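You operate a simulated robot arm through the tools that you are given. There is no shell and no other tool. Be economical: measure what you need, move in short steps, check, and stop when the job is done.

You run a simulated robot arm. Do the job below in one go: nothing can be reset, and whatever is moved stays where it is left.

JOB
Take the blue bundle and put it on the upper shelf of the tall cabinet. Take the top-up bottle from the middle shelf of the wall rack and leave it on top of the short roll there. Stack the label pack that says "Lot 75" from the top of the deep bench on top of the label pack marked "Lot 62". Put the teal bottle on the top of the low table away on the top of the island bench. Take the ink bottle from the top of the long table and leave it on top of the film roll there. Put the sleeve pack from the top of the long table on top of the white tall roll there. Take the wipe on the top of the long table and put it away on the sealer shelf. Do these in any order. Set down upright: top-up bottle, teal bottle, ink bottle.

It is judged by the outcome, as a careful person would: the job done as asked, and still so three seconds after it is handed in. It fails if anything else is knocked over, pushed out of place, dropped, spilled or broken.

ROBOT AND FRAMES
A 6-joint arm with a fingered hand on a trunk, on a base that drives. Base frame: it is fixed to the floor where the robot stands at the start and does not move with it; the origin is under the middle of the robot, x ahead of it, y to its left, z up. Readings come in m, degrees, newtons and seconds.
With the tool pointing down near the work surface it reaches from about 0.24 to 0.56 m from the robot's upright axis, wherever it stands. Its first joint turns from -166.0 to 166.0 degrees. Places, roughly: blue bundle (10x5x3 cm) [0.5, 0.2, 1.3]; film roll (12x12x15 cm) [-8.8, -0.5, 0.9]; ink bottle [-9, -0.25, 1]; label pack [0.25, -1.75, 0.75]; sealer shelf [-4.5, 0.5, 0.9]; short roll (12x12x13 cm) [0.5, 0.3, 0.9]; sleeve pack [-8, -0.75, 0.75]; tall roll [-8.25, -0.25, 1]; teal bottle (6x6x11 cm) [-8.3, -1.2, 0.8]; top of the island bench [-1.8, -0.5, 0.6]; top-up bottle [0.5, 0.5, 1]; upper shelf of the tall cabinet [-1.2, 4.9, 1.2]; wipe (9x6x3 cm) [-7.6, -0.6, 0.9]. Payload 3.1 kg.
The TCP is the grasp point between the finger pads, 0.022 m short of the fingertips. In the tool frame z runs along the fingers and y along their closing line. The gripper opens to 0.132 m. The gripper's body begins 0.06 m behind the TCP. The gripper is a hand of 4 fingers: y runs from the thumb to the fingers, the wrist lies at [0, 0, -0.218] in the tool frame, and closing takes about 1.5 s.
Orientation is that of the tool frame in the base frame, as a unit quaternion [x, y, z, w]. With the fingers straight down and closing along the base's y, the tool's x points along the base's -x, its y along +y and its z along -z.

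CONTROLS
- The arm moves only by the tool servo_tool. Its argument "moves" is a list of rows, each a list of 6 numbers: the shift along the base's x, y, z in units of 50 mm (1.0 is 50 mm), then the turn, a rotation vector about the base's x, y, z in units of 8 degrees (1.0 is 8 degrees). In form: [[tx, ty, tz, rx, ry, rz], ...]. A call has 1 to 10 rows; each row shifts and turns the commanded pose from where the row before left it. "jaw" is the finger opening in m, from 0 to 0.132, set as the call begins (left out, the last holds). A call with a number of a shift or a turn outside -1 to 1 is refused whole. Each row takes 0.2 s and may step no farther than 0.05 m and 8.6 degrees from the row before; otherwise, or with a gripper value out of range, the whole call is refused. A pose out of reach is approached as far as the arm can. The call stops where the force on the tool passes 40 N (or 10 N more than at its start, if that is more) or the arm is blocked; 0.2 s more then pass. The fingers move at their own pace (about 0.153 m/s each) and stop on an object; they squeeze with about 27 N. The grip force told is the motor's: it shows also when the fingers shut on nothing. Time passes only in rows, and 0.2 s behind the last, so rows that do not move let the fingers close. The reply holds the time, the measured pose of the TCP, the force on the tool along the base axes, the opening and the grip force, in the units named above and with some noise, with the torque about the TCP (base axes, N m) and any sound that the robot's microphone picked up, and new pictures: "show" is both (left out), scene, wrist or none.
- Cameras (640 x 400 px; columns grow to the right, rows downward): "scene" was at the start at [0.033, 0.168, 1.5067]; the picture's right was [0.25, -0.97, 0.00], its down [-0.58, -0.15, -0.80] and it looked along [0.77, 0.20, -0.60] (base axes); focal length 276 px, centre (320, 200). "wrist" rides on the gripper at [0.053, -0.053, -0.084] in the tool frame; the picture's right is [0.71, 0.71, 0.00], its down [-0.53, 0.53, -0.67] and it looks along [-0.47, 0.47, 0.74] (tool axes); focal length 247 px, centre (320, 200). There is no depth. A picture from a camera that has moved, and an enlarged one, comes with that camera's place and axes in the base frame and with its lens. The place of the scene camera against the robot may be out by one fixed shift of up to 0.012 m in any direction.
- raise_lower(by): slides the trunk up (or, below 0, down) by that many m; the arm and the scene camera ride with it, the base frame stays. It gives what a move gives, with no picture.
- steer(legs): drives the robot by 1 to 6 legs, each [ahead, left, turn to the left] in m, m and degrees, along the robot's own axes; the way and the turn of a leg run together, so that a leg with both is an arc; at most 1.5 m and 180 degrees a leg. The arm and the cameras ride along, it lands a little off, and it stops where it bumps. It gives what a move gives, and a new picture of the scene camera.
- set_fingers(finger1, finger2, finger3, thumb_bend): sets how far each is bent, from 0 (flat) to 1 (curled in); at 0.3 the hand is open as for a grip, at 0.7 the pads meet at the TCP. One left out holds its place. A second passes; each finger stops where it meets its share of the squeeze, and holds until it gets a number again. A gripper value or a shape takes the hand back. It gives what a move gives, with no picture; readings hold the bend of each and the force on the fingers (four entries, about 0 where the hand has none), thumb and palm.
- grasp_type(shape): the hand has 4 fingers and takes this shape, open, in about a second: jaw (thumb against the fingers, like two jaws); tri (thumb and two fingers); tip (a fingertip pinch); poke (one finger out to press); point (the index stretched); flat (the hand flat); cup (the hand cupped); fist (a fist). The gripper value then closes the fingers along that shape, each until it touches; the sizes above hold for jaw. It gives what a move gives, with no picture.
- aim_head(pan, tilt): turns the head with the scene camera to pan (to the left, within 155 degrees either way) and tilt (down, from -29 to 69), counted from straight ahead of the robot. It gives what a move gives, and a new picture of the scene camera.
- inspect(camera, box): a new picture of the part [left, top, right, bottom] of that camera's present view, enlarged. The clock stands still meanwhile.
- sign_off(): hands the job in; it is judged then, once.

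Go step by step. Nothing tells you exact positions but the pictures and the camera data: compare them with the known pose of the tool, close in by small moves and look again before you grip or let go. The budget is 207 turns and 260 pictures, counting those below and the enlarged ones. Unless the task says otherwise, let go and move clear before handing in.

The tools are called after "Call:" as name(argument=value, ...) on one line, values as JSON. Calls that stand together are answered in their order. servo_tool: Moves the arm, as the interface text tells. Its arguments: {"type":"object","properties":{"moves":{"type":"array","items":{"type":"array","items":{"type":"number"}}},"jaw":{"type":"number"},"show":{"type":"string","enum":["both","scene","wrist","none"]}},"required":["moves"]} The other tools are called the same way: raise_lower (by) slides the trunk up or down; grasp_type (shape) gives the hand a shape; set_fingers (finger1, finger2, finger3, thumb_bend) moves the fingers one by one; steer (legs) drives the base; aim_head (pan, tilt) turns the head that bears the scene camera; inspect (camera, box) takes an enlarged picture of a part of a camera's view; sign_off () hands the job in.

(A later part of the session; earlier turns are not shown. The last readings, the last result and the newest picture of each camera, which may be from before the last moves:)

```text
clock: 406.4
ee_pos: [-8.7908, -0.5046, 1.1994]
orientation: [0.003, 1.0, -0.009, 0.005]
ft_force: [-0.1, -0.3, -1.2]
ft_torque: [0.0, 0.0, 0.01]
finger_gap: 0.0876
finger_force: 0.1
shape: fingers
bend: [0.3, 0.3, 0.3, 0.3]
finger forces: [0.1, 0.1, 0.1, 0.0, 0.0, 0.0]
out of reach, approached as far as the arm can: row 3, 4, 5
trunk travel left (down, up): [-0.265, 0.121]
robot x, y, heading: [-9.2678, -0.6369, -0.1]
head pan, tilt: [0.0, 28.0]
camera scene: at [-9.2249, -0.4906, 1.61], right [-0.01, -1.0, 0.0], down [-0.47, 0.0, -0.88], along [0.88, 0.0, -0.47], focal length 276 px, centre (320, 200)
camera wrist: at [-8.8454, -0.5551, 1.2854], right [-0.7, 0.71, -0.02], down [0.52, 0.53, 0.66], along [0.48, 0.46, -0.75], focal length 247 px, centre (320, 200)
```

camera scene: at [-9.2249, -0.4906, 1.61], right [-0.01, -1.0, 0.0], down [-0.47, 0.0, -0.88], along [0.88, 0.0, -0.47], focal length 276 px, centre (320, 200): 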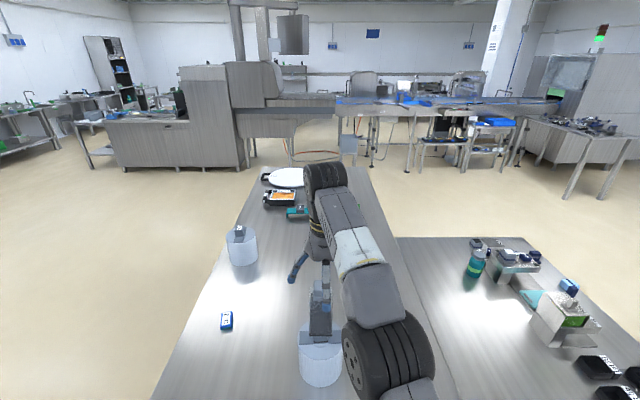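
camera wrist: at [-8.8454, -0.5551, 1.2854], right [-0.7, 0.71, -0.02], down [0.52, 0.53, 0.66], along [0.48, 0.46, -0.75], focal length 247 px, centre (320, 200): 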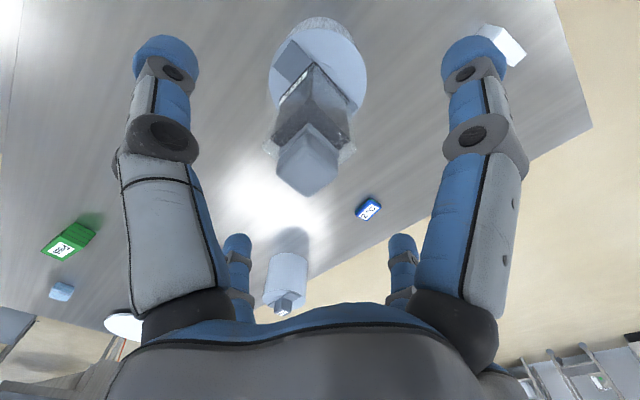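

The ink bottle stands on the film roll. Now I'll drive round the table to its south-east side for the sleeve pack and the wipe.

Call:
steer(legs=[[-0.3, 0, 0], [0, 1.3, 0], [1.5, 0, 0], [1.2, 0, 0], [0, -1.5, 0], [0, -0.5, 0]])

Call:
steer(legs=[[0, 0, 90], [0, 0.6, 0]])

```text
clock: 436.8
ee_pos: [-6.359, -1.231, 1.2006]
orientation: [-0.006, 1.0, -0.009, 0.004]
ft_force: [0.4, -0.3, 0.4]
ft_torque: [0.0, 0.0, 0.0]
finger_gap: 0.0874
finger_force: 0.0
shape: fingers
bend: [0.3, 0.3, 0.3, 0.3]
finger forces: [0.0, 0.0, 0.0, 0.0, 0.0, 0.0]
trunk travel left (down, up): [-0.265, 0.121]
robot x, y, heading: [-6.8288, -1.3732, 0.9]
head pan, tilt: [0.0, 28.0]
camera scene: at [-6.7915, -1.2272, 1.6101], right [0.01, -1.0, 0.0], down [-0.47, -0.01, -0.88], along [0.88, 0.01, -0.47], focal length 276 px, centre (320, 200)
```

scene: 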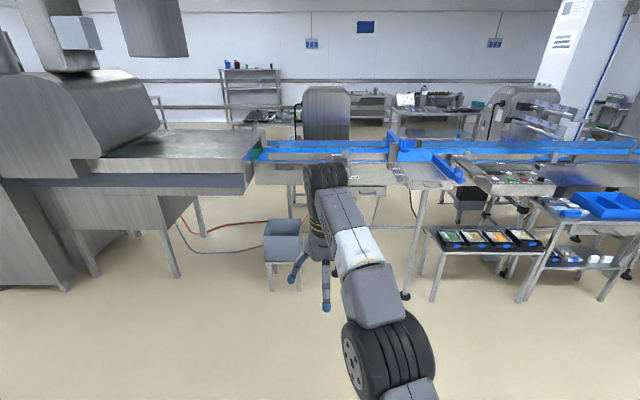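

```text
clock: 444.1
ee_pos: [-7.5711, -0.9231, 1.2004]
orientation: [0.717, -0.697, 0.003, -0.01]
ft_force: [-0.2, -0.2, -0.4]
ft_torque: [-0.03, -0.01, 0.04]
finger_gap: 0.0876
finger_force: 0.0
shape: fingers
bend: [0.3, 0.3, 0.3, 0.3]
finger forces: [0.0, 0.0, 0.0, 0.0, 0.1, 0.1]
trunk travel left (down, up): [-0.265, 0.121]
robot x, y, heading: [-7.4234, -1.391, 91.7]
head pan, tilt: [0.0, 28.0]
camera scene: at [-7.5618, -1.3665, 1.6099], right [1.0, 0.03, 0.0], down [0.01, -0.47, -0.88], along [-0.03, 0.88, -0.47], focal length 276 px, centre (320, 200)
```

scene: 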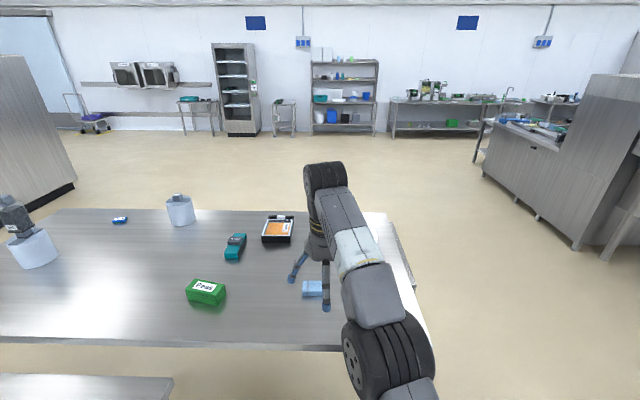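

Call:
steer(legs=[[0.26, 0.2, -1.5]])

Call:
servo_tool(moves=[[-0.9, 0, -0.3, 0, 0, 0], [-0.9, 0, -0.3, 0, 0, 0], [-0.6, 0.4, -0.5, 0, 0, 0], [0, 0.4, -0.6, 0, 0, 0], [0, 0, 0, 0, 0, 0]], show="both")

```text
clock: 446.2
ee_pos: [-7.7601, -0.6636, 1.2002]
orientation: [0.708, -0.706, 0.003, -0.008]
ft_force: [-0.3, -0.4, -0.3]
ft_torque: [-0.01, -0.02, 0.02]
finger_gap: 0.0875
finger_force: 0.0
shape: fingers
bend: [0.3, 0.3, 0.3, 0.3]
finger forces: [0.0, 0.0, 0.0, 0.0, 0.1, 0.0]
trunk travel left (down, up): [-0.265, 0.121]
robot x, y, heading: [-7.6226, -1.1418, 90.1]
head pan, tilt: [0.0, 28.0]
camera scene: at [-7.7627, -1.1075, 1.6099], right [1.0, 0.0, 0.0], down [0.0, -0.47, -0.88], along [0.0, 0.88, -0.47], focal length 276 px, centre (320, 200)
```

scene: 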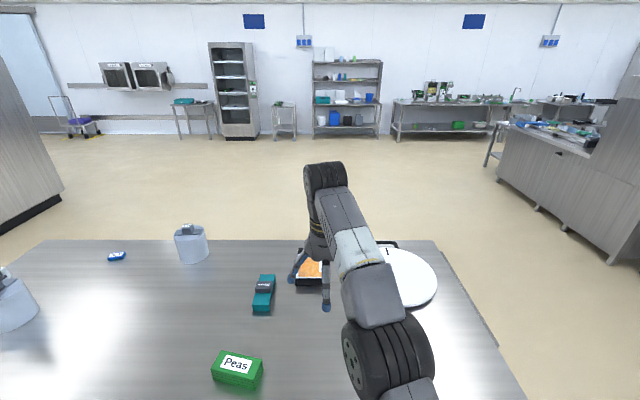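

```text
clock: 447.4
ee_pos: [-7.8536, -0.6585, 1.1141]
orientation: [0.707, -0.707, 0.003, -0.01]
ft_force: [0.5, -0.9, 0.3]
ft_torque: [0.01, 0.03, -0.02]
finger_gap: 0.0873
finger_force: 0.2
shape: fingers
bend: [0.3, 0.3, 0.3, 0.3]
finger forces: [0.1, 0.0, 0.0, 0.0, 0.0, 0.0]
out of reach, approached as far as the arm can: row 1, 2, 3
trunk travel left (down, up): [-0.265, 0.121]
robot x, y, heading: [-7.6237, -1.1397, 90.3]
head pan, tilt: [0.0, 28.0]
camera scene: at [-7.762, -1.1091, 1.61], right [1.0, 0.0, 0.0], down [0.0, -0.47, -0.88], along [0.0, 0.88, -0.47], focal length 276 px, centre (320, 200)
camera wrist: at [-7.801, -0.7123, 1.1987], right [-0.71, -0.71, -0.02], down [-0.54, 0.52, 0.66], along [-0.46, 0.48, -0.75], focal length 247 px, centre (320, 200)
```

scene: 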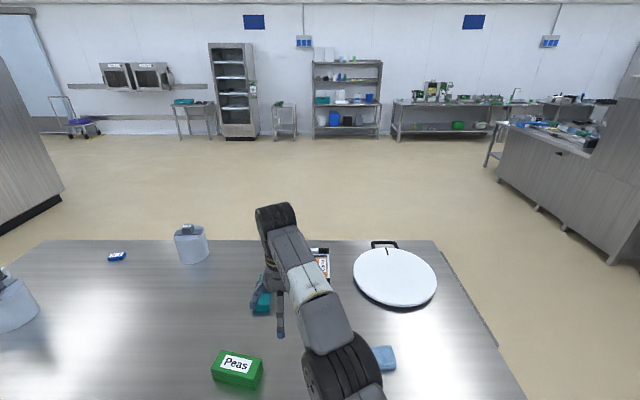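
wrist: 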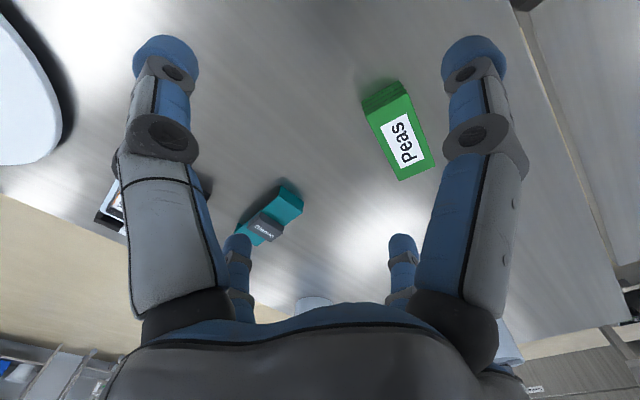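

Call:
grasp_type(shape="tip")

Call:
steer(legs=[[0.06, 0.1, 0]])

Call:
servo_tool(moves=[[0, 0, 0, 0, 0, 1], [0, 0, 0, 0, 0, 1], [0, 0, 0, 0, 0, 1], [0, 0, 0, 0, 0, 1], [0, 0, 0, 0, 0, 1], [0, 0, 0, 0, 0, 1], [0, 0, 0, 0, 0, 1], [0, 0, 0, 0, 0, 1], [0, 0, 0, 0, 0, 1], [0, 0, 0, 0, 0, 0.6]], jaw=0.132, show="wrist")

```text
clock: 448.3
ee_pos: [-7.852, -0.6582, 1.1142]
orientation: [0.708, -0.706, 0.004, -0.009]
ft_force: [-0.4, 0.4, 0.0]
ft_torque: [0.03, 0.01, 0.02]
finger_gap: 0.1318
finger_force: 0.0
shape: tip
bend: [0.11, 0.3, 0.11, 0.3]
finger forces: [0.1, 0.0, 0.1, 0.1, 0.0, 0.0]
trunk travel left (down, up): [-0.265, 0.121]
robot x, y, heading: [-7.6239, -1.1407, 90.4]
head pan, tilt: [0.0, 28.0]
```

```text
clock: 449.5
ee_pos: [-7.9545, -0.5964, 1.114]
orientation: [-0.707, 0.707, -0.004, 0.009]
ft_force: [-0.6, 0.0, -0.1]
ft_torque: [-0.01, 0.01, -0.04]
finger_gap: 0.1319
finger_force: 0.0
shape: tip
bend: [0.11, 0.3, 0.11, 0.3]
finger forces: [0.0, 0.0, 0.0, 0.0, 0.0, 0.0]
trunk travel left (down, up): [-0.265, 0.121]
robot x, y, heading: [-7.7248, -1.0719, 90.0]
head pan, tilt: [0.0, 28.0]
camera scene: at [-7.8647, -1.0462, 1.6098], right [1.0, 0.0, 0.0], down [0.0, -0.47, -0.88], along [0.0, 0.88, -0.47], focal length 276 px, centre (320, 200)
```

scene: 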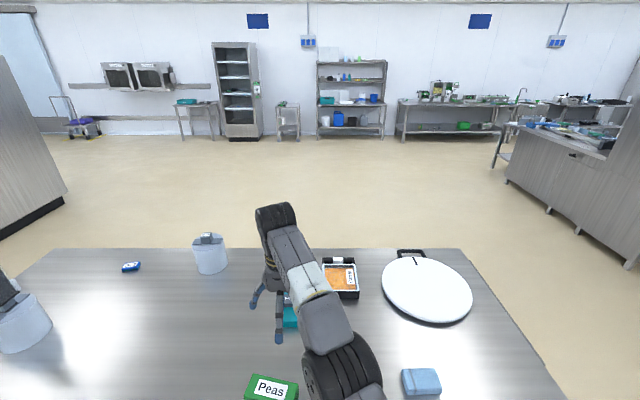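

```text
clock: 451.7
ee_pos: [-7.9534, -0.596, 1.1153]
orientation: [0.993, -0.114, -0.003, -0.008]
ft_force: [-0.1, 0.1, -0.7]
ft_torque: [0.01, 0.0, -0.02]
finger_gap: 0.1321
finger_force: 0.1
shape: tip
bend: [0.11, 0.3, 0.11, 0.3]
finger forces: [0.1, 0.0, 0.0, 0.1, 0.1, 0.0]
trunk travel left (down, up): [-0.265, 0.121]
robot x, y, heading: [-7.7233, -1.0765, 90.0]
head pan, tilt: [0.0, 28.0]
camera wrist: at [-7.889, -0.5571, 1.1993], right [0.53, -0.85, -0.02], down [-0.63, -0.4, 0.66], along [-0.57, -0.34, -0.75], focal length 247 px, centre (320, 200)
```

wrist: 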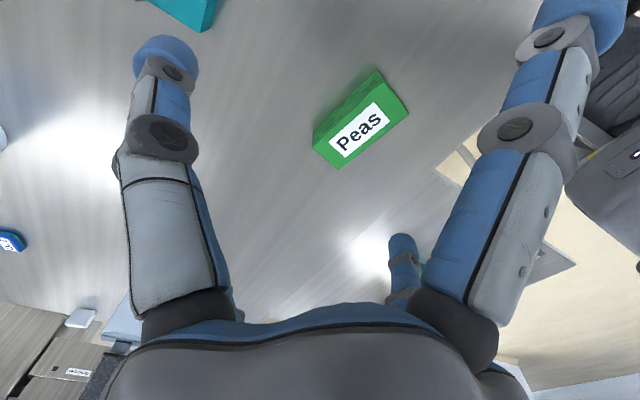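

Call:
servo_tool(moves=[[-0.33, -0.78, -0.4, 0, 0, 0], [-0.33, -0.78, -0.4, 0, 0, 0], [0, 0, -0.9, 0, 0, 0], [0, 0, -0.9, 0, 0, 0], [0, 0, -0.6, 0, 0, 0], [0, 0, 0, 0, 0, 0]], show="wrist")

```text
clock: 453.1
ee_pos: [-7.9873, -0.6755, 0.9529]
orientation: [0.993, -0.115, -0.003, -0.009]
ft_force: [0.4, -0.1, 0.7]
ft_torque: [-0.01, 0.05, -0.01]
finger_gap: 0.132
finger_force: 0.1
shape: tip
bend: [0.11, 0.3, 0.11, 0.3]
finger forces: [0.0, 0.0, 0.1, 0.0, 0.0, 0.0]
trunk travel left (down, up): [-0.265, 0.121]
robot x, y, heading: [-7.7252, -1.0772, 89.7]
head pan, tilt: [0.0, 28.0]
camera wrist: at [-7.9224, -0.637, 1.0378], right [0.53, -0.85, -0.02], down [-0.63, -0.4, 0.66], along [-0.57, -0.34, -0.75], focal length 247 px, centre (320, 200)
```

wrist: 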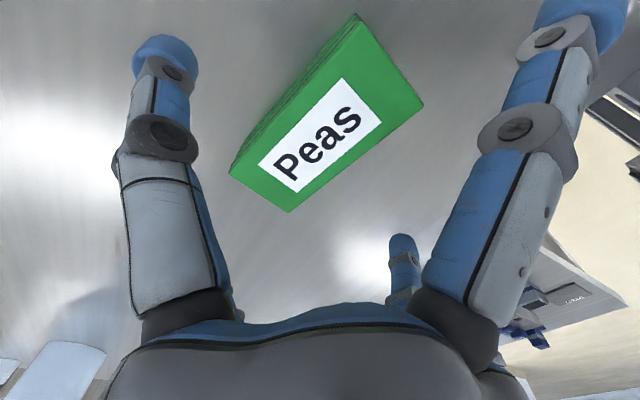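

Call:
servo_tool(moves=[[0.1, 0.08, -0.5, 0, 0, 0], [0, 0, -0.5, 0, 0, 0], [0, 0, -0.2, 0, 0, 0], [0, 0, 0, 0, 0, 0]], show="wrist")

```text
clock: 454.1
ee_pos: [-7.9816, -0.67, 0.8941]
orientation: [0.993, -0.114, -0.004, -0.009]
ft_force: [-0.9, -0.3, 0.4]
ft_torque: [0.0, -0.01, -0.01]
finger_gap: 0.1318
finger_force: 0.0
shape: tip
bend: [0.11, 0.3, 0.11, 0.3]
finger forces: [0.0, 0.0, 0.0, 0.0, 0.0, 0.0]
trunk travel left (down, up): [-0.265, 0.121]
robot x, y, heading: [-7.7253, -1.0769, 90.0]
head pan, tilt: [0.0, 28.0]
camera wrist: at [-7.917, -0.6318, 0.9787], right [0.53, -0.85, -0.02], down [-0.63, -0.4, 0.66], along [-0.57, -0.34, -0.75], focal length 247 px, centre (320, 200)
```

wrist: 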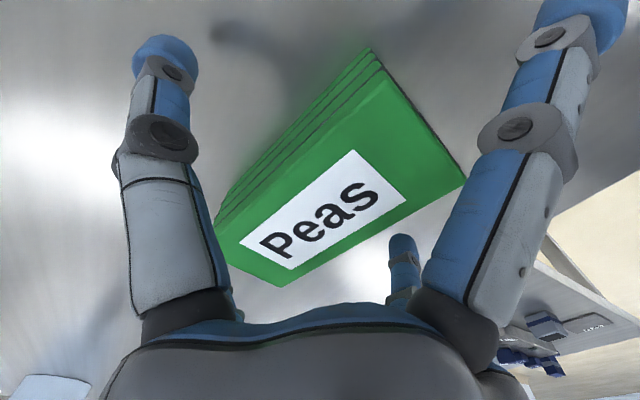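

Call:
servo_tool(moves=[[0.08, -0.12, 0, 0, 0, 0], [0, 0, -0.15, 0, 0, 0], [0, 0, -0.1, 0, 0, 0], [0, 0, 0, 0, 0, 0]], show="none")

Call:
servo_tool(moves=[[0, 0, 0, 0, 0, 0], [0, 0, 0, 0, 0, 0], [0, 0, 0, 0, 0, 0], [0, 0, 0, 0, 0, 0], [0, 0, 0, 0, 0, 0], [0, 0, 0, 0, 0, 0]], jaw=0.03, show="none")

Call:
servo_tool(moves=[[0, 0, 0.3, 0, 0, 0], [0, 0, 0.8, 0, 0, 0], [0, 0, 0.9, 0, 0, 0], [0, 0, 0.9, 0, 0, 0], [0, 0, 0.9, 0, 0, 0], [0, 0, 0.9, 0, 0, 0]], show="wrist")

```text
clock: 455.1
ee_pos: [-7.9776, -0.6779, 0.8809]
orientation: [0.993, -0.114, -0.003, -0.009]
ft_force: [0.5, 0.3, 1.3]
ft_torque: [0.03, 0.15, 0.0]
finger_gap: 0.1321
finger_force: 0.1
shape: tip
bend: [0.11, 0.3, 0.09, 0.3]
finger forces: [0.0, 0.0, 1.3, 0.0, 0.0, 0.0]
trunk travel left (down, up): [-0.265, 0.121]
robot x, y, heading: [-7.7239, -1.0762, 90.1]
head pan, tilt: [0.0, 28.0]
```

```text
clock: 456.5
ee_pos: [-7.9776, -0.6779, 0.8807]
orientation: [0.993, -0.115, -0.004, -0.009]
ft_force: [-0.1, -0.2, 0.4]
ft_torque: [0.02, 0.1, -0.03]
finger_gap: 0.0474
finger_force: 27.3
shape: tip
bend: [0.27, 0.43, 0.09, 0.7]
finger forces: [0.1, 24.6, 1.3, 0.0, 25.0, 0.0]
trunk travel left (down, up): [-0.265, 0.121]
robot x, y, heading: [-7.721, -1.0791, 90.2]
head pan, tilt: [0.0, 28.0]
```

```text
clock: 457.9
ee_pos: [-7.9764, -0.6754, 1.1153]
orientation: [0.993, -0.115, -0.004, -0.008]
ft_force: [0.3, -0.3, -2.0]
ft_torque: [0.01, -0.01, -0.03]
finger_gap: 0.0474
finger_force: 26.7
shape: tip
bend: [0.27, 0.43, 0.11, 0.7]
finger forces: [0.0, 24.8, 0.5, 0.0, 24.8, 0.0]
trunk travel left (down, up): [-0.265, 0.121]
robot x, y, heading: [-7.7218, -1.0764, 89.9]
head pan, tilt: [0.0, 28.0]
camera wrist: at [-7.9118, -0.6373, 1.2004], right [0.53, -0.85, -0.02], down [-0.63, -0.4, 0.66], along [-0.57, -0.34, -0.75], focal length 247 px, centre (320, 200)
```

wrist: 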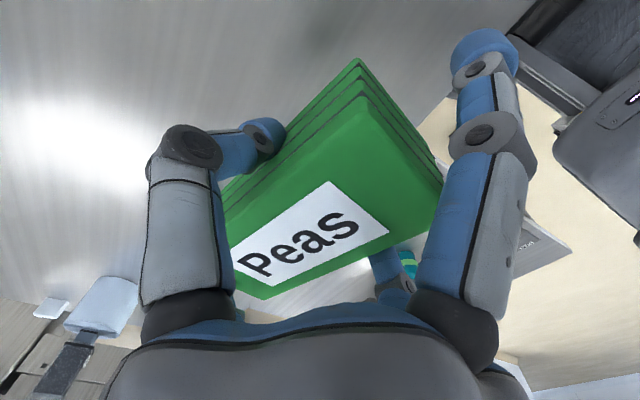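

The sleeve pack is held. I'm driving round to the north side, to the tall roll.

Call:
steer(legs=[[-0.3, -0.4, 0], [0, -0.45, 0], [1.5, 0, 0], [0.65, 0, 0], [0, 0, 180], [0, -1.45, 0]])

Call:
servo_tool(moves=[[0, 0, 0, 0, 0, 0]], show="wrist")

```text
clock: 487.8
ee_pos: [-8.0356, 0.271, 1.1155]
orientation: [0.064, 0.998, -0.009, 0.005]
ft_force: [-1.2, 0.4, -1.8]
ft_torque: [0.0, 0.01, 0.01]
finger_gap: 0.0467
finger_force: 26.9
shape: tip
bend: [0.27, 0.43, 0.12, 0.7]
finger forces: [0.0, 24.2, 0.6, 0.0, 24.4, 0.0]
trunk travel left (down, up): [-0.265, 0.121]
robot x, y, heading: [-8.3267, 0.6415, -84.0]
head pan, tilt: [0.0, 28.0]
camera scene: at [-8.1696, 0.6263, 1.61], right [-0.99, -0.1, 0.0], down [-0.05, 0.47, -0.88], along [0.09, -0.88, -0.47], focal length 276 px, centre (320, 200)
```

scene: 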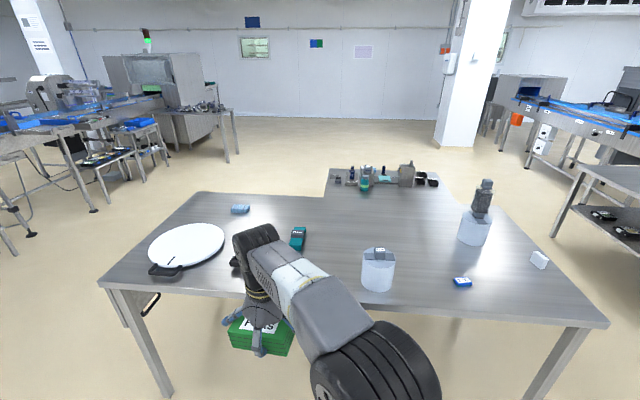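

```text
clock: 488.2
ee_pos: [-8.0362, 0.2698, 1.1145]
orientation: [0.064, 0.998, -0.009, 0.003]
ft_force: [-0.7, 0.4, -2.3]
ft_torque: [0.0, 0.01, -0.03]
finger_gap: 0.0468
finger_force: 26.8
shape: tip
bend: [0.27, 0.43, 0.12, 0.7]
finger forces: [0.1, 24.4, 0.5, 0.0, 24.4, 0.0]
trunk travel left (down, up): [-0.265, 0.121]
robot x, y, heading: [-8.3279, 0.6451, -84.1]
head pan, tilt: [0.0, 28.0]
camera wrist: at [-8.0958, 0.2259, 1.1994], right [-0.61, 0.79, -0.02], down [0.58, 0.47, 0.66], along [0.53, 0.4, -0.75], focal length 247 px, centre (320, 200)
```

wrist: 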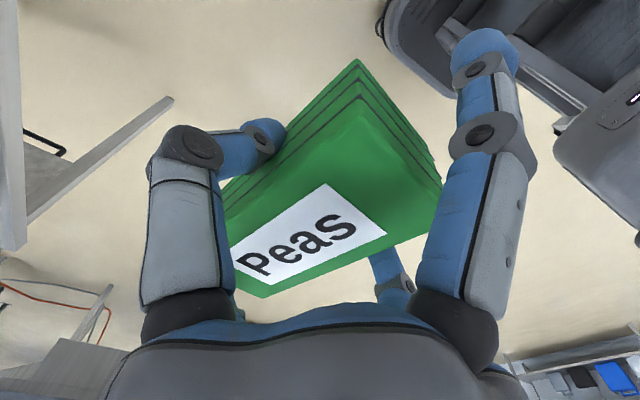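

Call:
steer(legs=[[0, 0, -6], [0.3, -0.22, 0]])

Call:
servo_tool(moves=[[0, 0, 0, 0, 0, 0]], show="wrist")

```text
clock: 491.1
ee_pos: [-8.2939, -0.0587, 1.1145]
orientation: [0.116, 0.993, -0.009, 0.003]
ft_force: [0.5, -1.0, -2.8]
ft_torque: [0.0, 0.03, -0.01]
finger_gap: 0.0468
finger_force: 27.5
shape: tip
bend: [0.27, 0.43, 0.12, 0.7]
finger forces: [0.0, 24.4, 0.5, 0.1, 24.6, 0.0]
trunk travel left (down, up): [-0.265, 0.121]
robot x, y, heading: [-8.5458, 0.3445, -90.2]
head pan, tilt: [0.0, 28.0]
camera scene: at [-8.3893, 0.3107, 1.61], right [-1.0, 0.0, 0.0], down [0.0, 0.47, -0.88], along [0.0, -0.88, -0.47], focal length 276 px, centre (320, 200)
```

scene: 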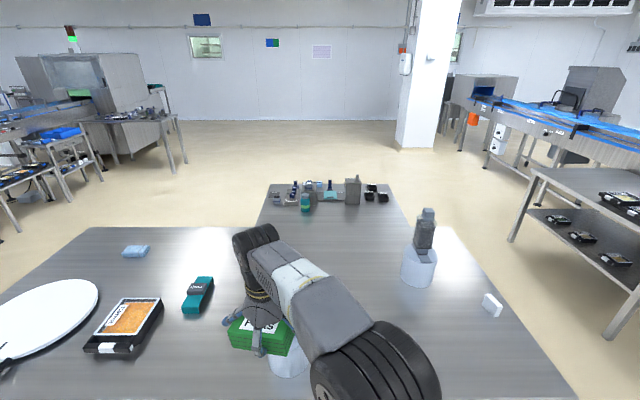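

```text
clock: 491.4
ee_pos: [-8.2932, -0.0578, 1.1137]
orientation: [0.116, 0.993, -0.009, 0.003]
ft_force: [-0.2, -0.6, -2.3]
ft_torque: [-0.01, 0.09, 0.02]
finger_gap: 0.0469
finger_force: 26.5
shape: tip
bend: [0.27, 0.43, 0.12, 0.7]
finger forces: [0.0, 24.5, 0.5, 0.0, 24.5, 0.1]
trunk travel left (down, up): [-0.265, 0.121]
robot x, y, heading: [-8.5494, 0.3437, -90.1]
head pan, tilt: [0.0, 28.0]
camera wrist: at [-8.3576, -0.0952, 1.1995], right [-0.53, 0.85, -0.02], down [0.63, 0.4, 0.66], along [0.57, 0.34, -0.75], focal length 247 px, centre (320, 200)
```

wrist: 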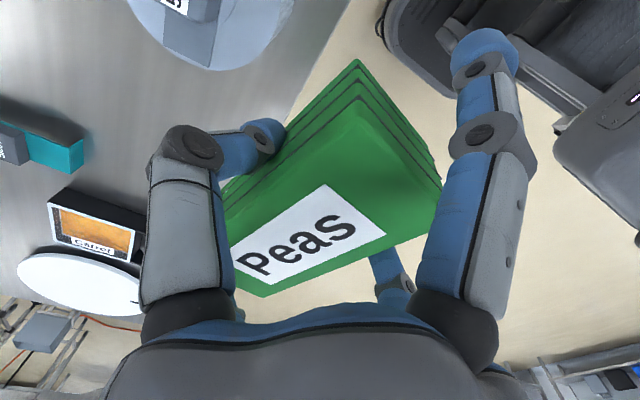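

Call:
servo_tool(moves=[[0.1, -0.8, 0, 0, 0, 0], [0.12, -0.8, 0, 0, 0, 0], [0, -0.8, 0, 0, 0, 0], [0, 0, -0.5, 0, 0, 0], [0, 0, 0, 0, 0, 0]], show="both")

```text
clock: 492.6
ee_pos: [-8.3003, -0.1369, 1.0772]
orientation: [0.116, 0.993, -0.01, 0.003]
ft_force: [0.3, 0.2, -2.1]
ft_torque: [0.01, 0.01, 0.0]
finger_gap: 0.0468
finger_force: 27.1
shape: tip
bend: [0.27, 0.43, 0.16, 0.7]
finger forces: [0.1, 24.5, 0.8, 0.1, 24.5, 0.1]
out of reach, approached as far as the arm can: row 2, 3
trunk travel left (down, up): [-0.265, 0.121]
robot x, y, heading: [-8.5472, 0.3464, -90.0]
head pan, tilt: [0.0, 28.0]
camera scene: at [-8.389, 0.3114, 1.61], right [-1.0, 0.0, 0.0], down [0.0, 0.47, -0.88], along [0.0, -0.88, -0.47], focal length 276 px, centre (320, 200)
camera wrist: at [-8.3648, -0.1745, 1.1631], right [-0.53, 0.85, -0.02], down [0.63, 0.4, 0.66], along [0.57, 0.34, -0.75], focal length 247 px, centre (320, 200)
```

scene: 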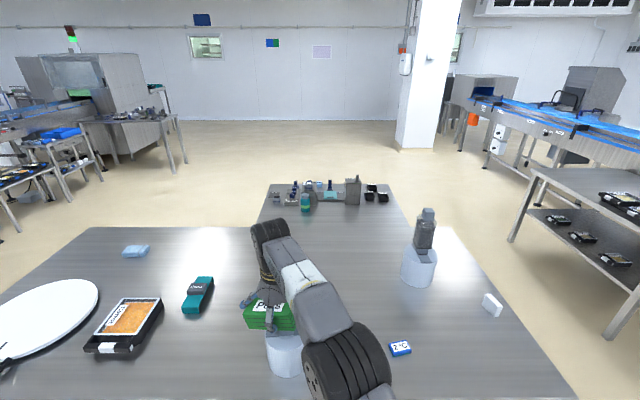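
wrist: 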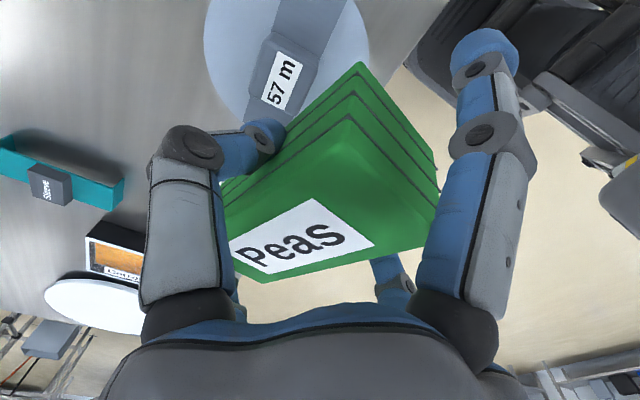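

Call:
inspect(camera="wrist", box=[0, 110, 140, 230])

```text
3.33 times, centred on (70, 170) of wrist
camera zoom: at [-8.3648, -0.1745, 1.1631], right [-0.53, 0.85, -0.02], down [0.63, 0.4, 0.66], along [0.57, 0.34, -0.75], focal length 823 px, centre (1153, 300)
```

zoom: 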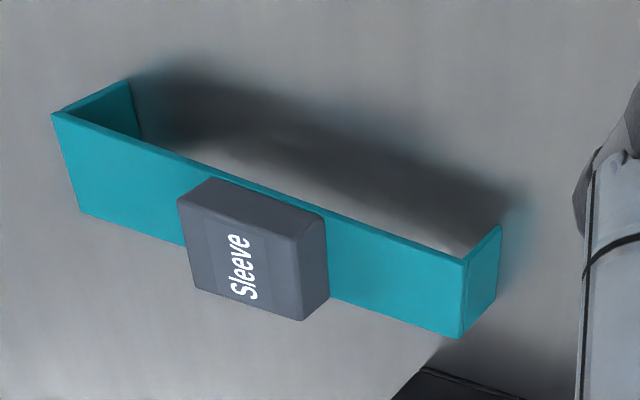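

Call:
steer(legs=[[0.037, 0.007, 0]])

Call:
servo_tool(moves=[[0, 0, -0.4, 0, 0, 0], [0, 0, -0.3, 0, 0, 0], [0, 0, 0, 0, 0, 0]], show="wrist")

Call:
inspect(camera="scene", box=[220, 280, 340, 400])

```text
clock: 493.5
ee_pos: [-8.293, -0.1758, 1.078]
orientation: [0.116, 0.993, -0.009, 0.003]
ft_force: [-0.2, -0.3, -1.9]
ft_torque: [0.02, 0.04, 0.02]
finger_gap: 0.0467
finger_force: 26.9
shape: tip
bend: [0.27, 0.43, 0.16, 0.7]
finger forces: [0.0, 24.5, 0.7, 0.0, 24.6, 0.1]
trunk travel left (down, up): [-0.265, 0.121]
robot x, y, heading: [-8.5409, 0.309, -89.5]
head pan, tilt: [0.0, 28.0]
camera scene: at [-8.3815, 0.2721, 1.6099], right [-1.0, 0.0, 0.0], down [0.0, 0.47, -0.88], along [0.0, -0.88, -0.47], focal length 276 px, centre (320, 200)
```

scene: 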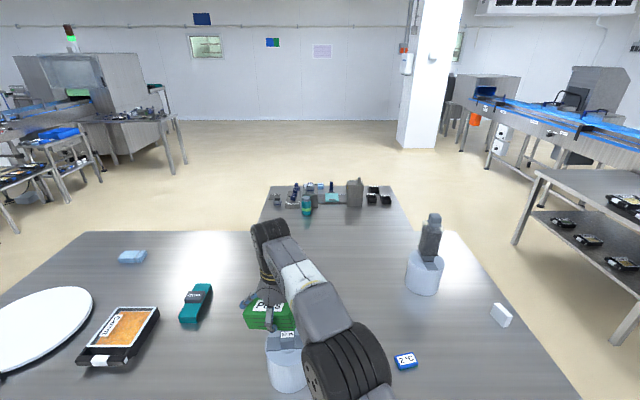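

```text
clock: 494.3
ee_pos: [-8.2942, -0.1735, 1.0438]
orientation: [0.116, 0.993, -0.008, 0.003]
ft_force: [-0.2, 0.8, -1.5]
ft_torque: [0.02, 0.05, 0.03]
finger_gap: 0.0466
finger_force: 26.6
shape: tip
bend: [0.27, 0.43, 0.16, 0.7]
finger forces: [0.1, 24.5, 0.7, 0.1, 24.5, 0.0]
trunk travel left (down, up): [-0.265, 0.121]
robot x, y, heading: [-8.5377, 0.3064, -90.0]
head pan, tilt: [0.0, 28.0]
camera wrist: at [-8.3578, -0.2118, 1.1279], right [-0.53, 0.85, -0.02], down [0.63, 0.4, 0.66], along [0.57, 0.34, -0.75], focal length 247 px, centre (320, 200)
```

wrist: 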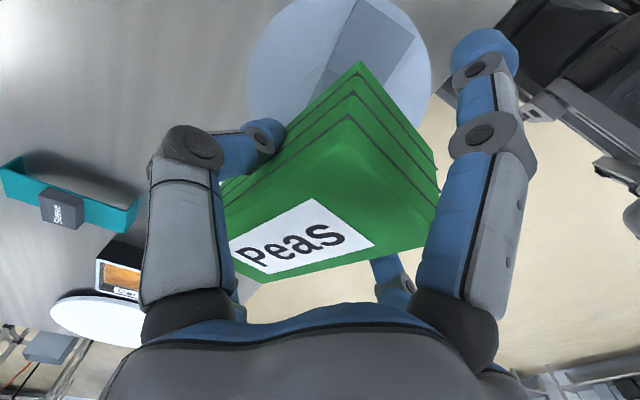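

```text
3.33 times, centred on (280, 340) of scene
camera zoom: at [-8.382, 0.2747, 1.61], right [-1.0, 0.0, 0.0], down [0.0, 0.47, -0.88], along [0.0, -0.88, -0.47], focal length 921 px, centre (453, -267)
```

zoom: 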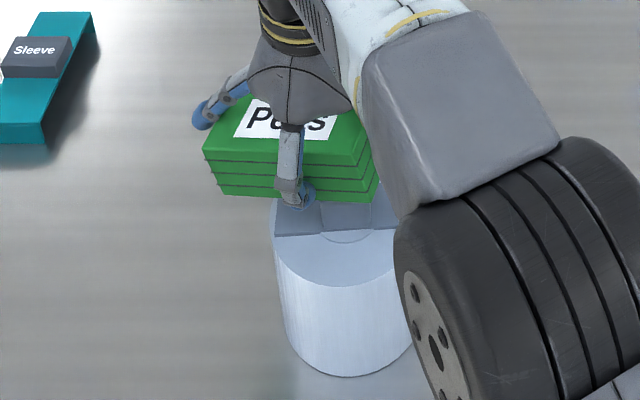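

Call:
steer(legs=[[0, -0.026, 0]])

Call:
servo_tool(moves=[[0, 0, -0.25, 0, 0, 0], [0, 0, 0, 0, 0, 0]], show="none")

Call:
inspect(camera="scene", box=[220, 280, 340, 400])

```text
clock: 495.1
ee_pos: [-8.3192, -0.1745, 1.0437]
orientation: [0.115, 0.993, -0.009, 0.004]
ft_force: [-0.5, 0.3, -2.4]
ft_torque: [0.04, -0.01, 0.02]
finger_gap: 0.0466
finger_force: 26.8
shape: tip
bend: [0.27, 0.43, 0.16, 0.7]
finger forces: [0.0, 24.4, 0.8, 0.1, 24.5, 0.0]
trunk travel left (down, up): [-0.265, 0.121]
robot x, y, heading: [-8.5631, 0.3113, -89.8]
head pan, tilt: [0.0, 28.0]
camera scene: at [-8.4089, 0.2742, 1.6101], right [-1.0, 0.0, 0.0], down [0.0, 0.47, -0.88], along [0.0, -0.88, -0.47], focal length 276 px, centre (320, 200)
```

scene: 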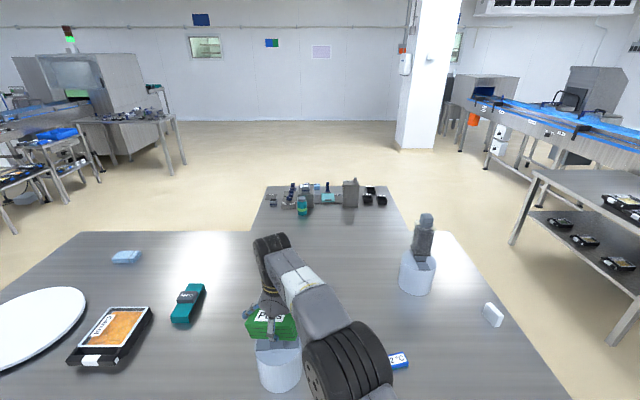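

```text
clock: 495.7
ee_pos: [-8.3209, -0.174, 1.0311]
orientation: [0.115, 0.993, -0.01, 0.003]
ft_force: [-0.9, 0.2, 2.6]
ft_torque: [-0.1, -0.08, -0.03]
finger_gap: 0.0467
finger_force: 27.1
shape: tip
bend: [0.27, 0.43, 0.09, 0.7]
finger forces: [0.1, 25.5, 1.1, 0.0, 25.5, 0.0]
trunk travel left (down, up): [-0.265, 0.121]
robot x, y, heading: [-8.5635, 0.3068, -90.1]
head pan, tilt: [0.0, 28.0]
```

```text
3.33 times, centred on (280, 340) of scene
camera zoom: at [-8.4079, 0.2748, 1.6101], right [-1.0, 0.0, 0.0], down [0.0, 0.47, -0.88], along [0.0, -0.88, -0.47], focal length 921 px, centre (453, -267)
```

zoom: 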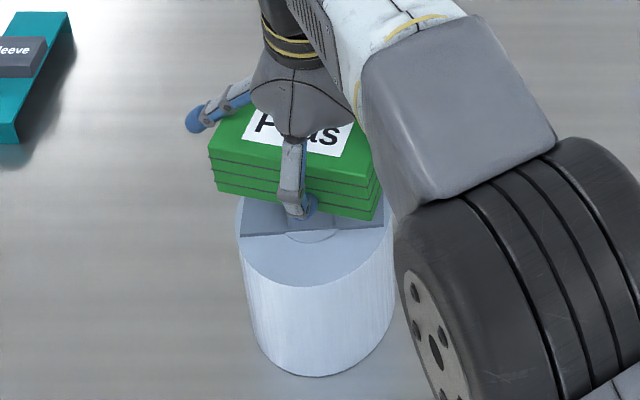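

Call:
servo_tool(moves=[[0, 0, 0.16, 0, 0, 0], [-0.28, 0, 0, 0, 0, 0], [0, 0, -0.1, 0, 0, 0], [0, 0, -0.08, 0, 0, 0], [0, 0, 0, 0, 0, 0]], show="none")

Call:
inspect(camera="scene", box=[220, 280, 340, 400])

```text
clock: 496.9
ee_pos: [-8.3341, -0.1745, 1.0304]
orientation: [0.116, 0.993, -0.009, 0.003]
ft_force: [-2.1, 0.0, 2.9]
ft_torque: [-0.05, -0.15, -0.05]
finger_gap: 0.0467
finger_force: 26.6
shape: tip
bend: [0.27, 0.43, 0.09, 0.7]
finger forces: [0.1, 25.2, 2.0, 0.0, 25.8, 0.0]
trunk travel left (down, up): [-0.265, 0.121]
robot x, y, heading: [-8.5663, 0.3052, -89.8]
head pan, tilt: [0.0, 28.0]
```

```text
3.33 times, centred on (280, 340) of scene
camera zoom: at [-8.4084, 0.2749, 1.6101], right [-1.0, 0.0, 0.0], down [0.0, 0.47, -0.88], along [0.0, -0.88, -0.47], focal length 921 px, centre (453, -267)
```

zoom: 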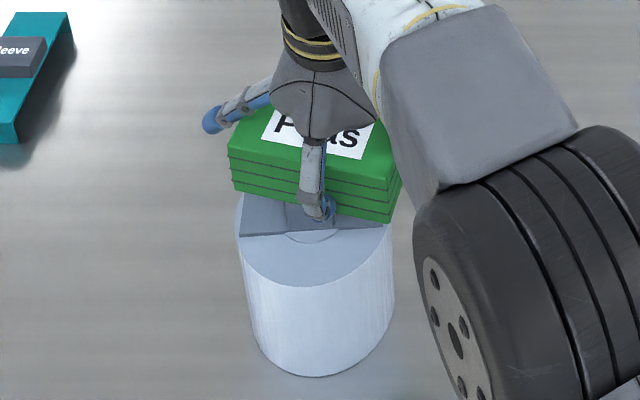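

Call:
servo_tool(moves=[[0, 0, 0, 0, 0, 0], [0, 0, 0, 0, 0, 0]], jaw=0.065, show="none")

Call:
servo_tool(moves=[[0, 0, 0, 0, 0, 0], [0, 0, 0, 0, 0, 0], [0, 0, 0, 0, 0, 0], [0, 0, 0.2, 0, 0, 0], [0, 0, 0.6, 0, 0, 0], [0, 0, 0.8, 0, 0, 0]], jaw=0.132, show="both")

```text
clock: 497.5
ee_pos: [-8.3319, -0.1738, 1.029]
orientation: [0.114, 0.993, -0.009, 0.003]
ft_force: [0.0, 0.1, 2.0]
ft_torque: [-0.02, -0.08, -0.01]
finger_gap: 0.0644
finger_force: 0.0
shape: tip
bend: [0.11, 0.37, 0.09, 0.7]
finger forces: [0.1, 0.0, 1.2, 0.1, 0.0, 0.0]
trunk travel left (down, up): [-0.265, 0.121]
robot x, y, heading: [-8.5661, 0.3076, -89.9]
head pan, tilt: [0.0, 28.0]
```

```text
clock: 498.9
ee_pos: [-8.333, -0.1719, 1.108]
orientation: [0.115, 0.993, -0.009, 0.003]
ft_force: [0.6, -0.1, 0.3]
ft_torque: [-0.02, -0.03, 0.01]
finger_gap: 0.1318
finger_force: 0.2
shape: tip
bend: [0.11, 0.3, 0.1, 0.3]
finger forces: [0.0, 0.1, 0.1, 0.0, 0.0, 0.0]
trunk travel left (down, up): [-0.265, 0.121]
robot x, y, heading: [-8.5664, 0.3065, -90.3]
head pan, tilt: [0.0, 28.0]
camera scene: at [-8.4077, 0.2745, 1.61], right [-1.0, 0.0, 0.0], down [0.0, 0.47, -0.88], along [0.0, -0.88, -0.47], focal length 276 px, centre (320, 200)
camera wrist: at [-8.3962, -0.2105, 1.1932], right [-0.53, 0.85, -0.02], down [0.63, 0.4, 0.66], along [0.57, 0.34, -0.75], focal length 247 px, centre (320, 200)
```

scene: 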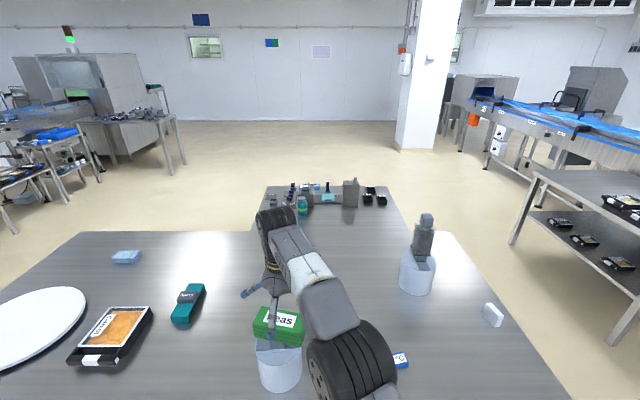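
wrist: 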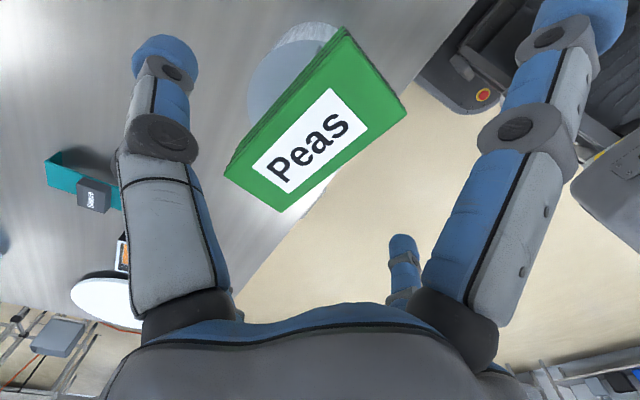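

The sleeve pack rests level on the tall roll. The wipe is next, from the south side again.

Call:
servo_tool(moves=[[0, 0, 0.8, 0, 0, 0], [0, 0.5, 0.3, 0, 0, 0]], show="none")

Call:
steer(legs=[[-0.35, 0, 0], [0, 1.5, 0], [0, 0.2, 0], [0, 0, 180], [-1.5, 0, 0], [-0.45, 0, 0]])

Call:
steer(legs=[[0, 0.62, 0], [0.22, 0, 0]])

Call:
servo_tool(moves=[[0, 0, -0.4, 0, 0, 0]], show="wrist")

```text
clock: 499.5
ee_pos: [-8.3381, -0.1368, 1.1589]
orientation: [0.115, 0.993, -0.011, 0.004]
ft_force: [0.1, 0.2, -0.5]
ft_torque: [0.0, -0.04, 0.03]
finger_gap: 0.1319
finger_force: 0.0
shape: tip
bend: [0.11, 0.3, 0.11, 0.3]
finger forces: [0.0, 0.0, 0.0, 0.0, 0.0, 0.1]
out of reach, approached as far as the arm can: row 1
trunk travel left (down, up): [-0.265, 0.121]
robot x, y, heading: [-8.5656, 0.3031, -90.0]
head pan, tilt: [0.0, 28.0]
```

```text
clock: 526.8
ee_pos: [-7.0516, -0.8657, 1.1574]
orientation: [0.994, -0.112, -0.004, -0.009]
ft_force: [0.4, 0.5, -0.3]
ft_torque: [-0.01, 0.02, 0.01]
finger_gap: 0.1317
finger_force: 0.0
shape: tip
bend: [0.11, 0.3, 0.11, 0.3]
finger forces: [0.1, 0.0, 0.0, 0.0, 0.0, 0.0]
trunk travel left (down, up): [-0.265, 0.121]
robot x, y, heading: [-6.8245, -1.3095, 90.5]
head pan, tilt: [0.0, 28.0]
camera scene: at [-6.961, -1.2827, 1.61], right [1.0, 0.01, 0.0], down [0.0, -0.47, -0.88], along [-0.01, 0.88, -0.47], focal length 276 px, centre (320, 200)
```

scene: 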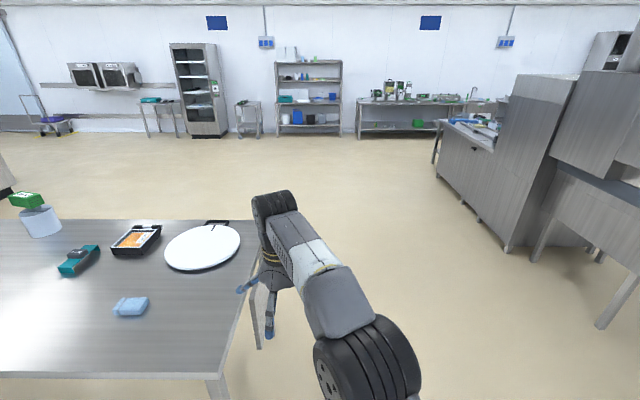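

```text
clock: 531.6
ee_pos: [-7.6615, -0.6472, 1.156]
orientation: [0.993, -0.114, -0.003, -0.009]
ft_force: [0.3, 0.2, 0.4]
ft_torque: [0.01, 0.01, -0.02]
finger_gap: 0.1321
finger_force: 0.0
shape: tip
bend: [0.11, 0.3, 0.11, 0.3]
finger forces: [0.1, 0.0, 0.0, 0.1, 0.0, 0.0]
trunk travel left (down, up): [-0.265, 0.121]
robot x, y, heading: [-7.4318, -1.0957, 90.2]
head pan, tilt: [0.0, 28.0]
camera scene: at [-7.5733, -1.0632, 1.61], right [1.0, 0.0, 0.0], down [0.0, -0.47, -0.88], along [0.0, 0.88, -0.47], focal length 276 px, centre (320, 200)
```

scene: 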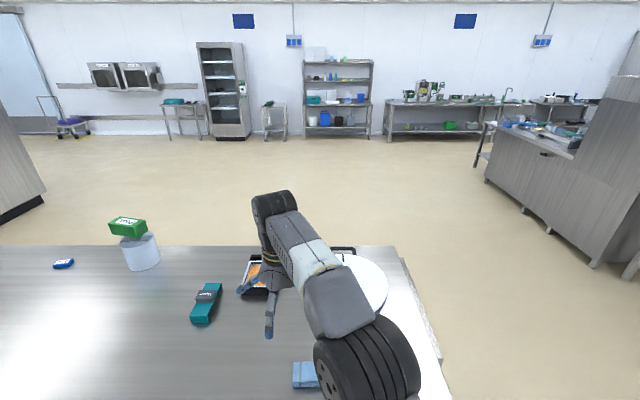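

```text
clock: 532.0
ee_pos: [-7.6612, -0.649, 1.1367]
orientation: [0.993, -0.114, -0.003, -0.01]
ft_force: [-0.2, -0.7, -0.1]
ft_torque: [0.02, -0.01, 0.0]
finger_gap: 0.1318
finger_force: 0.0
shape: tip
bend: [0.11, 0.3, 0.11, 0.3]
finger forces: [0.0, 0.0, 0.0, 0.0, 0.1, 0.0]
trunk travel left (down, up): [-0.265, 0.121]
robot x, y, heading: [-7.4308, -1.0979, 90.3]
head pan, tilt: [0.0, 28.0]
camera wrist: at [-7.5977, -0.6095, 1.2223], right [0.53, -0.85, -0.02], down [-0.63, -0.41, 0.66], along [-0.57, -0.34, -0.75], focal length 247 px, centre (320, 200)
```

wrist: 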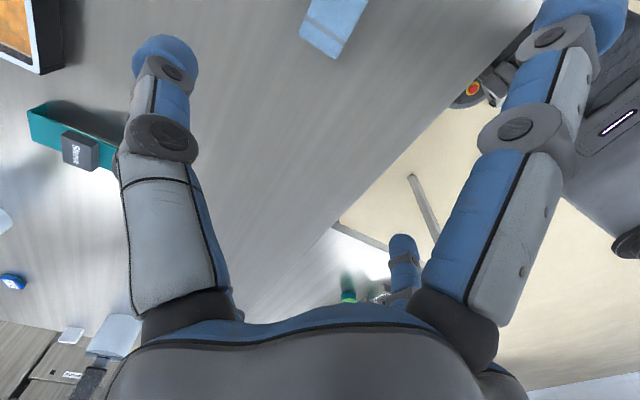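

Call:
servo_tool(moves=[[0.45, 0.15, -0.3, 0, 0, 0.8], [0.45, 0.15, -0.5, 0, 0, 0.8], [0, 0, -0.9, 0, 0, 0], [0, 0, -0.9, 0, 0, 0], [0, 0, -0.6, 0, 0, 0], [0, 0, 0, 0, 0, 0]], show="wrist")

```text
clock: 533.4
ee_pos: [-7.6193, -0.6336, 0.9759]
orientation: [1.0, -0.002, -0.004, -0.009]
ft_force: [0.7, 0.2, 0.0]
ft_torque: [-0.01, 0.0, -0.01]
finger_gap: 0.1322
finger_force: 0.1
shape: tip
bend: [0.11, 0.3, 0.11, 0.3]
finger forces: [0.0, 0.1, 0.1, 0.0, 0.0, 0.0]
trunk travel left (down, up): [-0.265, 0.121]
robot x, y, heading: [-7.4333, -1.0964, 90.0]
head pan, tilt: [0.0, 28.0]
camera wrist: at [-7.5642, -0.5809, 1.0609], right [0.7, -0.71, -0.02], down [-0.52, -0.54, 0.66], along [-0.48, -0.46, -0.75], focal length 247 px, centre (320, 200)
```

wrist: 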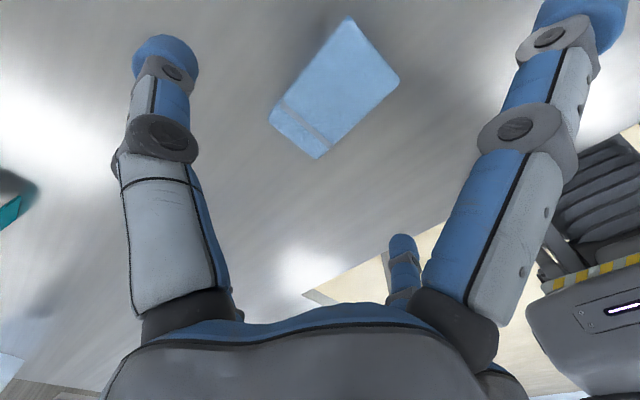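

Call:
servo_tool(moves=[[0.3, 0.16, -0.4, 0, 0, 0], [0, 0, -0.8, 0, 0, 0], [0, 0, -0.4, 0, 0, 0], [0, 0, -0.26, 0, 0, 0], [0, 0, 0, 0, 0, 0]], show="wrist")

Call:
servo_tool(moves=[[0, 0, 0, 0, 0, 0], [0, 0, 0, 0, 0, 0], [0, 0, 0, 0, 0, 0], [0, 0, 0, 0, 0, 0], [0, 0, 0, 0, 0, 0], [0, 0, 0, 0, 0, 0]], jaw=0.03, show="wrist")

```text
clock: 534.6
ee_pos: [-7.6027, -0.6266, 0.8845]
orientation: [1.0, -0.002, -0.004, -0.008]
ft_force: [-0.5, -0.1, 0.7]
ft_torque: [-0.02, 0.01, 0.0]
finger_gap: 0.132
finger_force: 0.0
shape: tip
bend: [0.11, 0.3, 0.11, 0.3]
finger forces: [0.0, 0.1, 0.0, 0.0, 0.1, 0.0]
trunk travel left (down, up): [-0.265, 0.121]
robot x, y, heading: [-7.4323, -1.0942, 90.1]
head pan, tilt: [0.0, 28.0]
camera wrist: at [-7.5484, -0.5745, 0.9696], right [0.7, -0.71, -0.02], down [-0.52, -0.54, 0.66], along [-0.48, -0.46, -0.75], focal length 247 px, centre (320, 200)
```

wrist: 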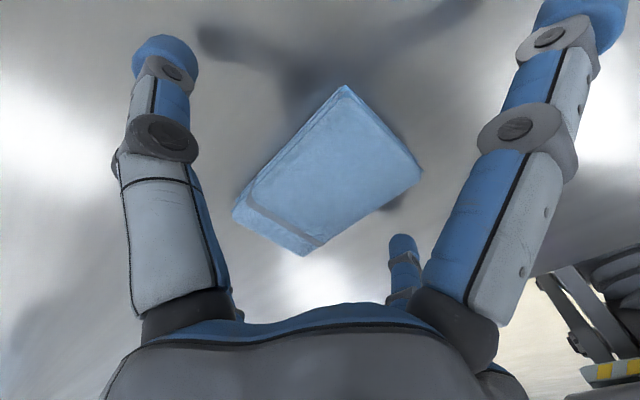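

```text
clock: 536.0
ee_pos: [-7.6027, -0.6254, 0.8849]
orientation: [1.0, -0.002, -0.004, -0.008]
ft_force: [-0.6, -0.4, -0.5]
ft_torque: [0.02, 0.0, -0.01]
finger_gap: 0.0466
finger_force: 27.1
shape: tip
bend: [0.27, 0.43, 0.27, 0.7]
finger forces: [0.1, 24.5, 0.0, 0.0, 24.6, 0.1]
trunk travel left (down, up): [-0.265, 0.121]
robot x, y, heading: [-7.4382, -1.0911, 90.4]
head pan, tilt: [0.0, 28.0]
camera wrist: at [-7.5485, -0.5745, 0.9698], right [0.7, -0.71, -0.02], down [-0.52, -0.54, 0.66], along [-0.48, -0.46, -0.75], focal length 247 px, centre (320, 200)
```

wrist: 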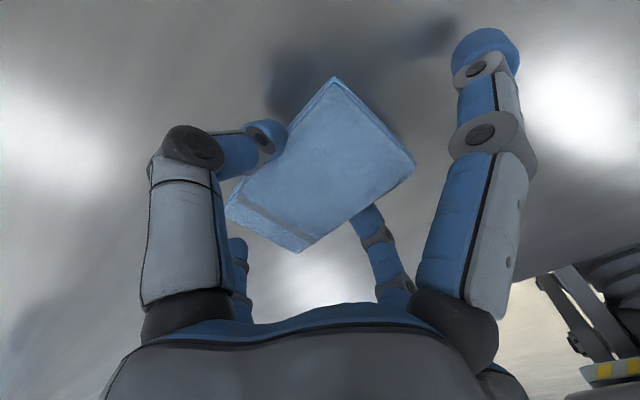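

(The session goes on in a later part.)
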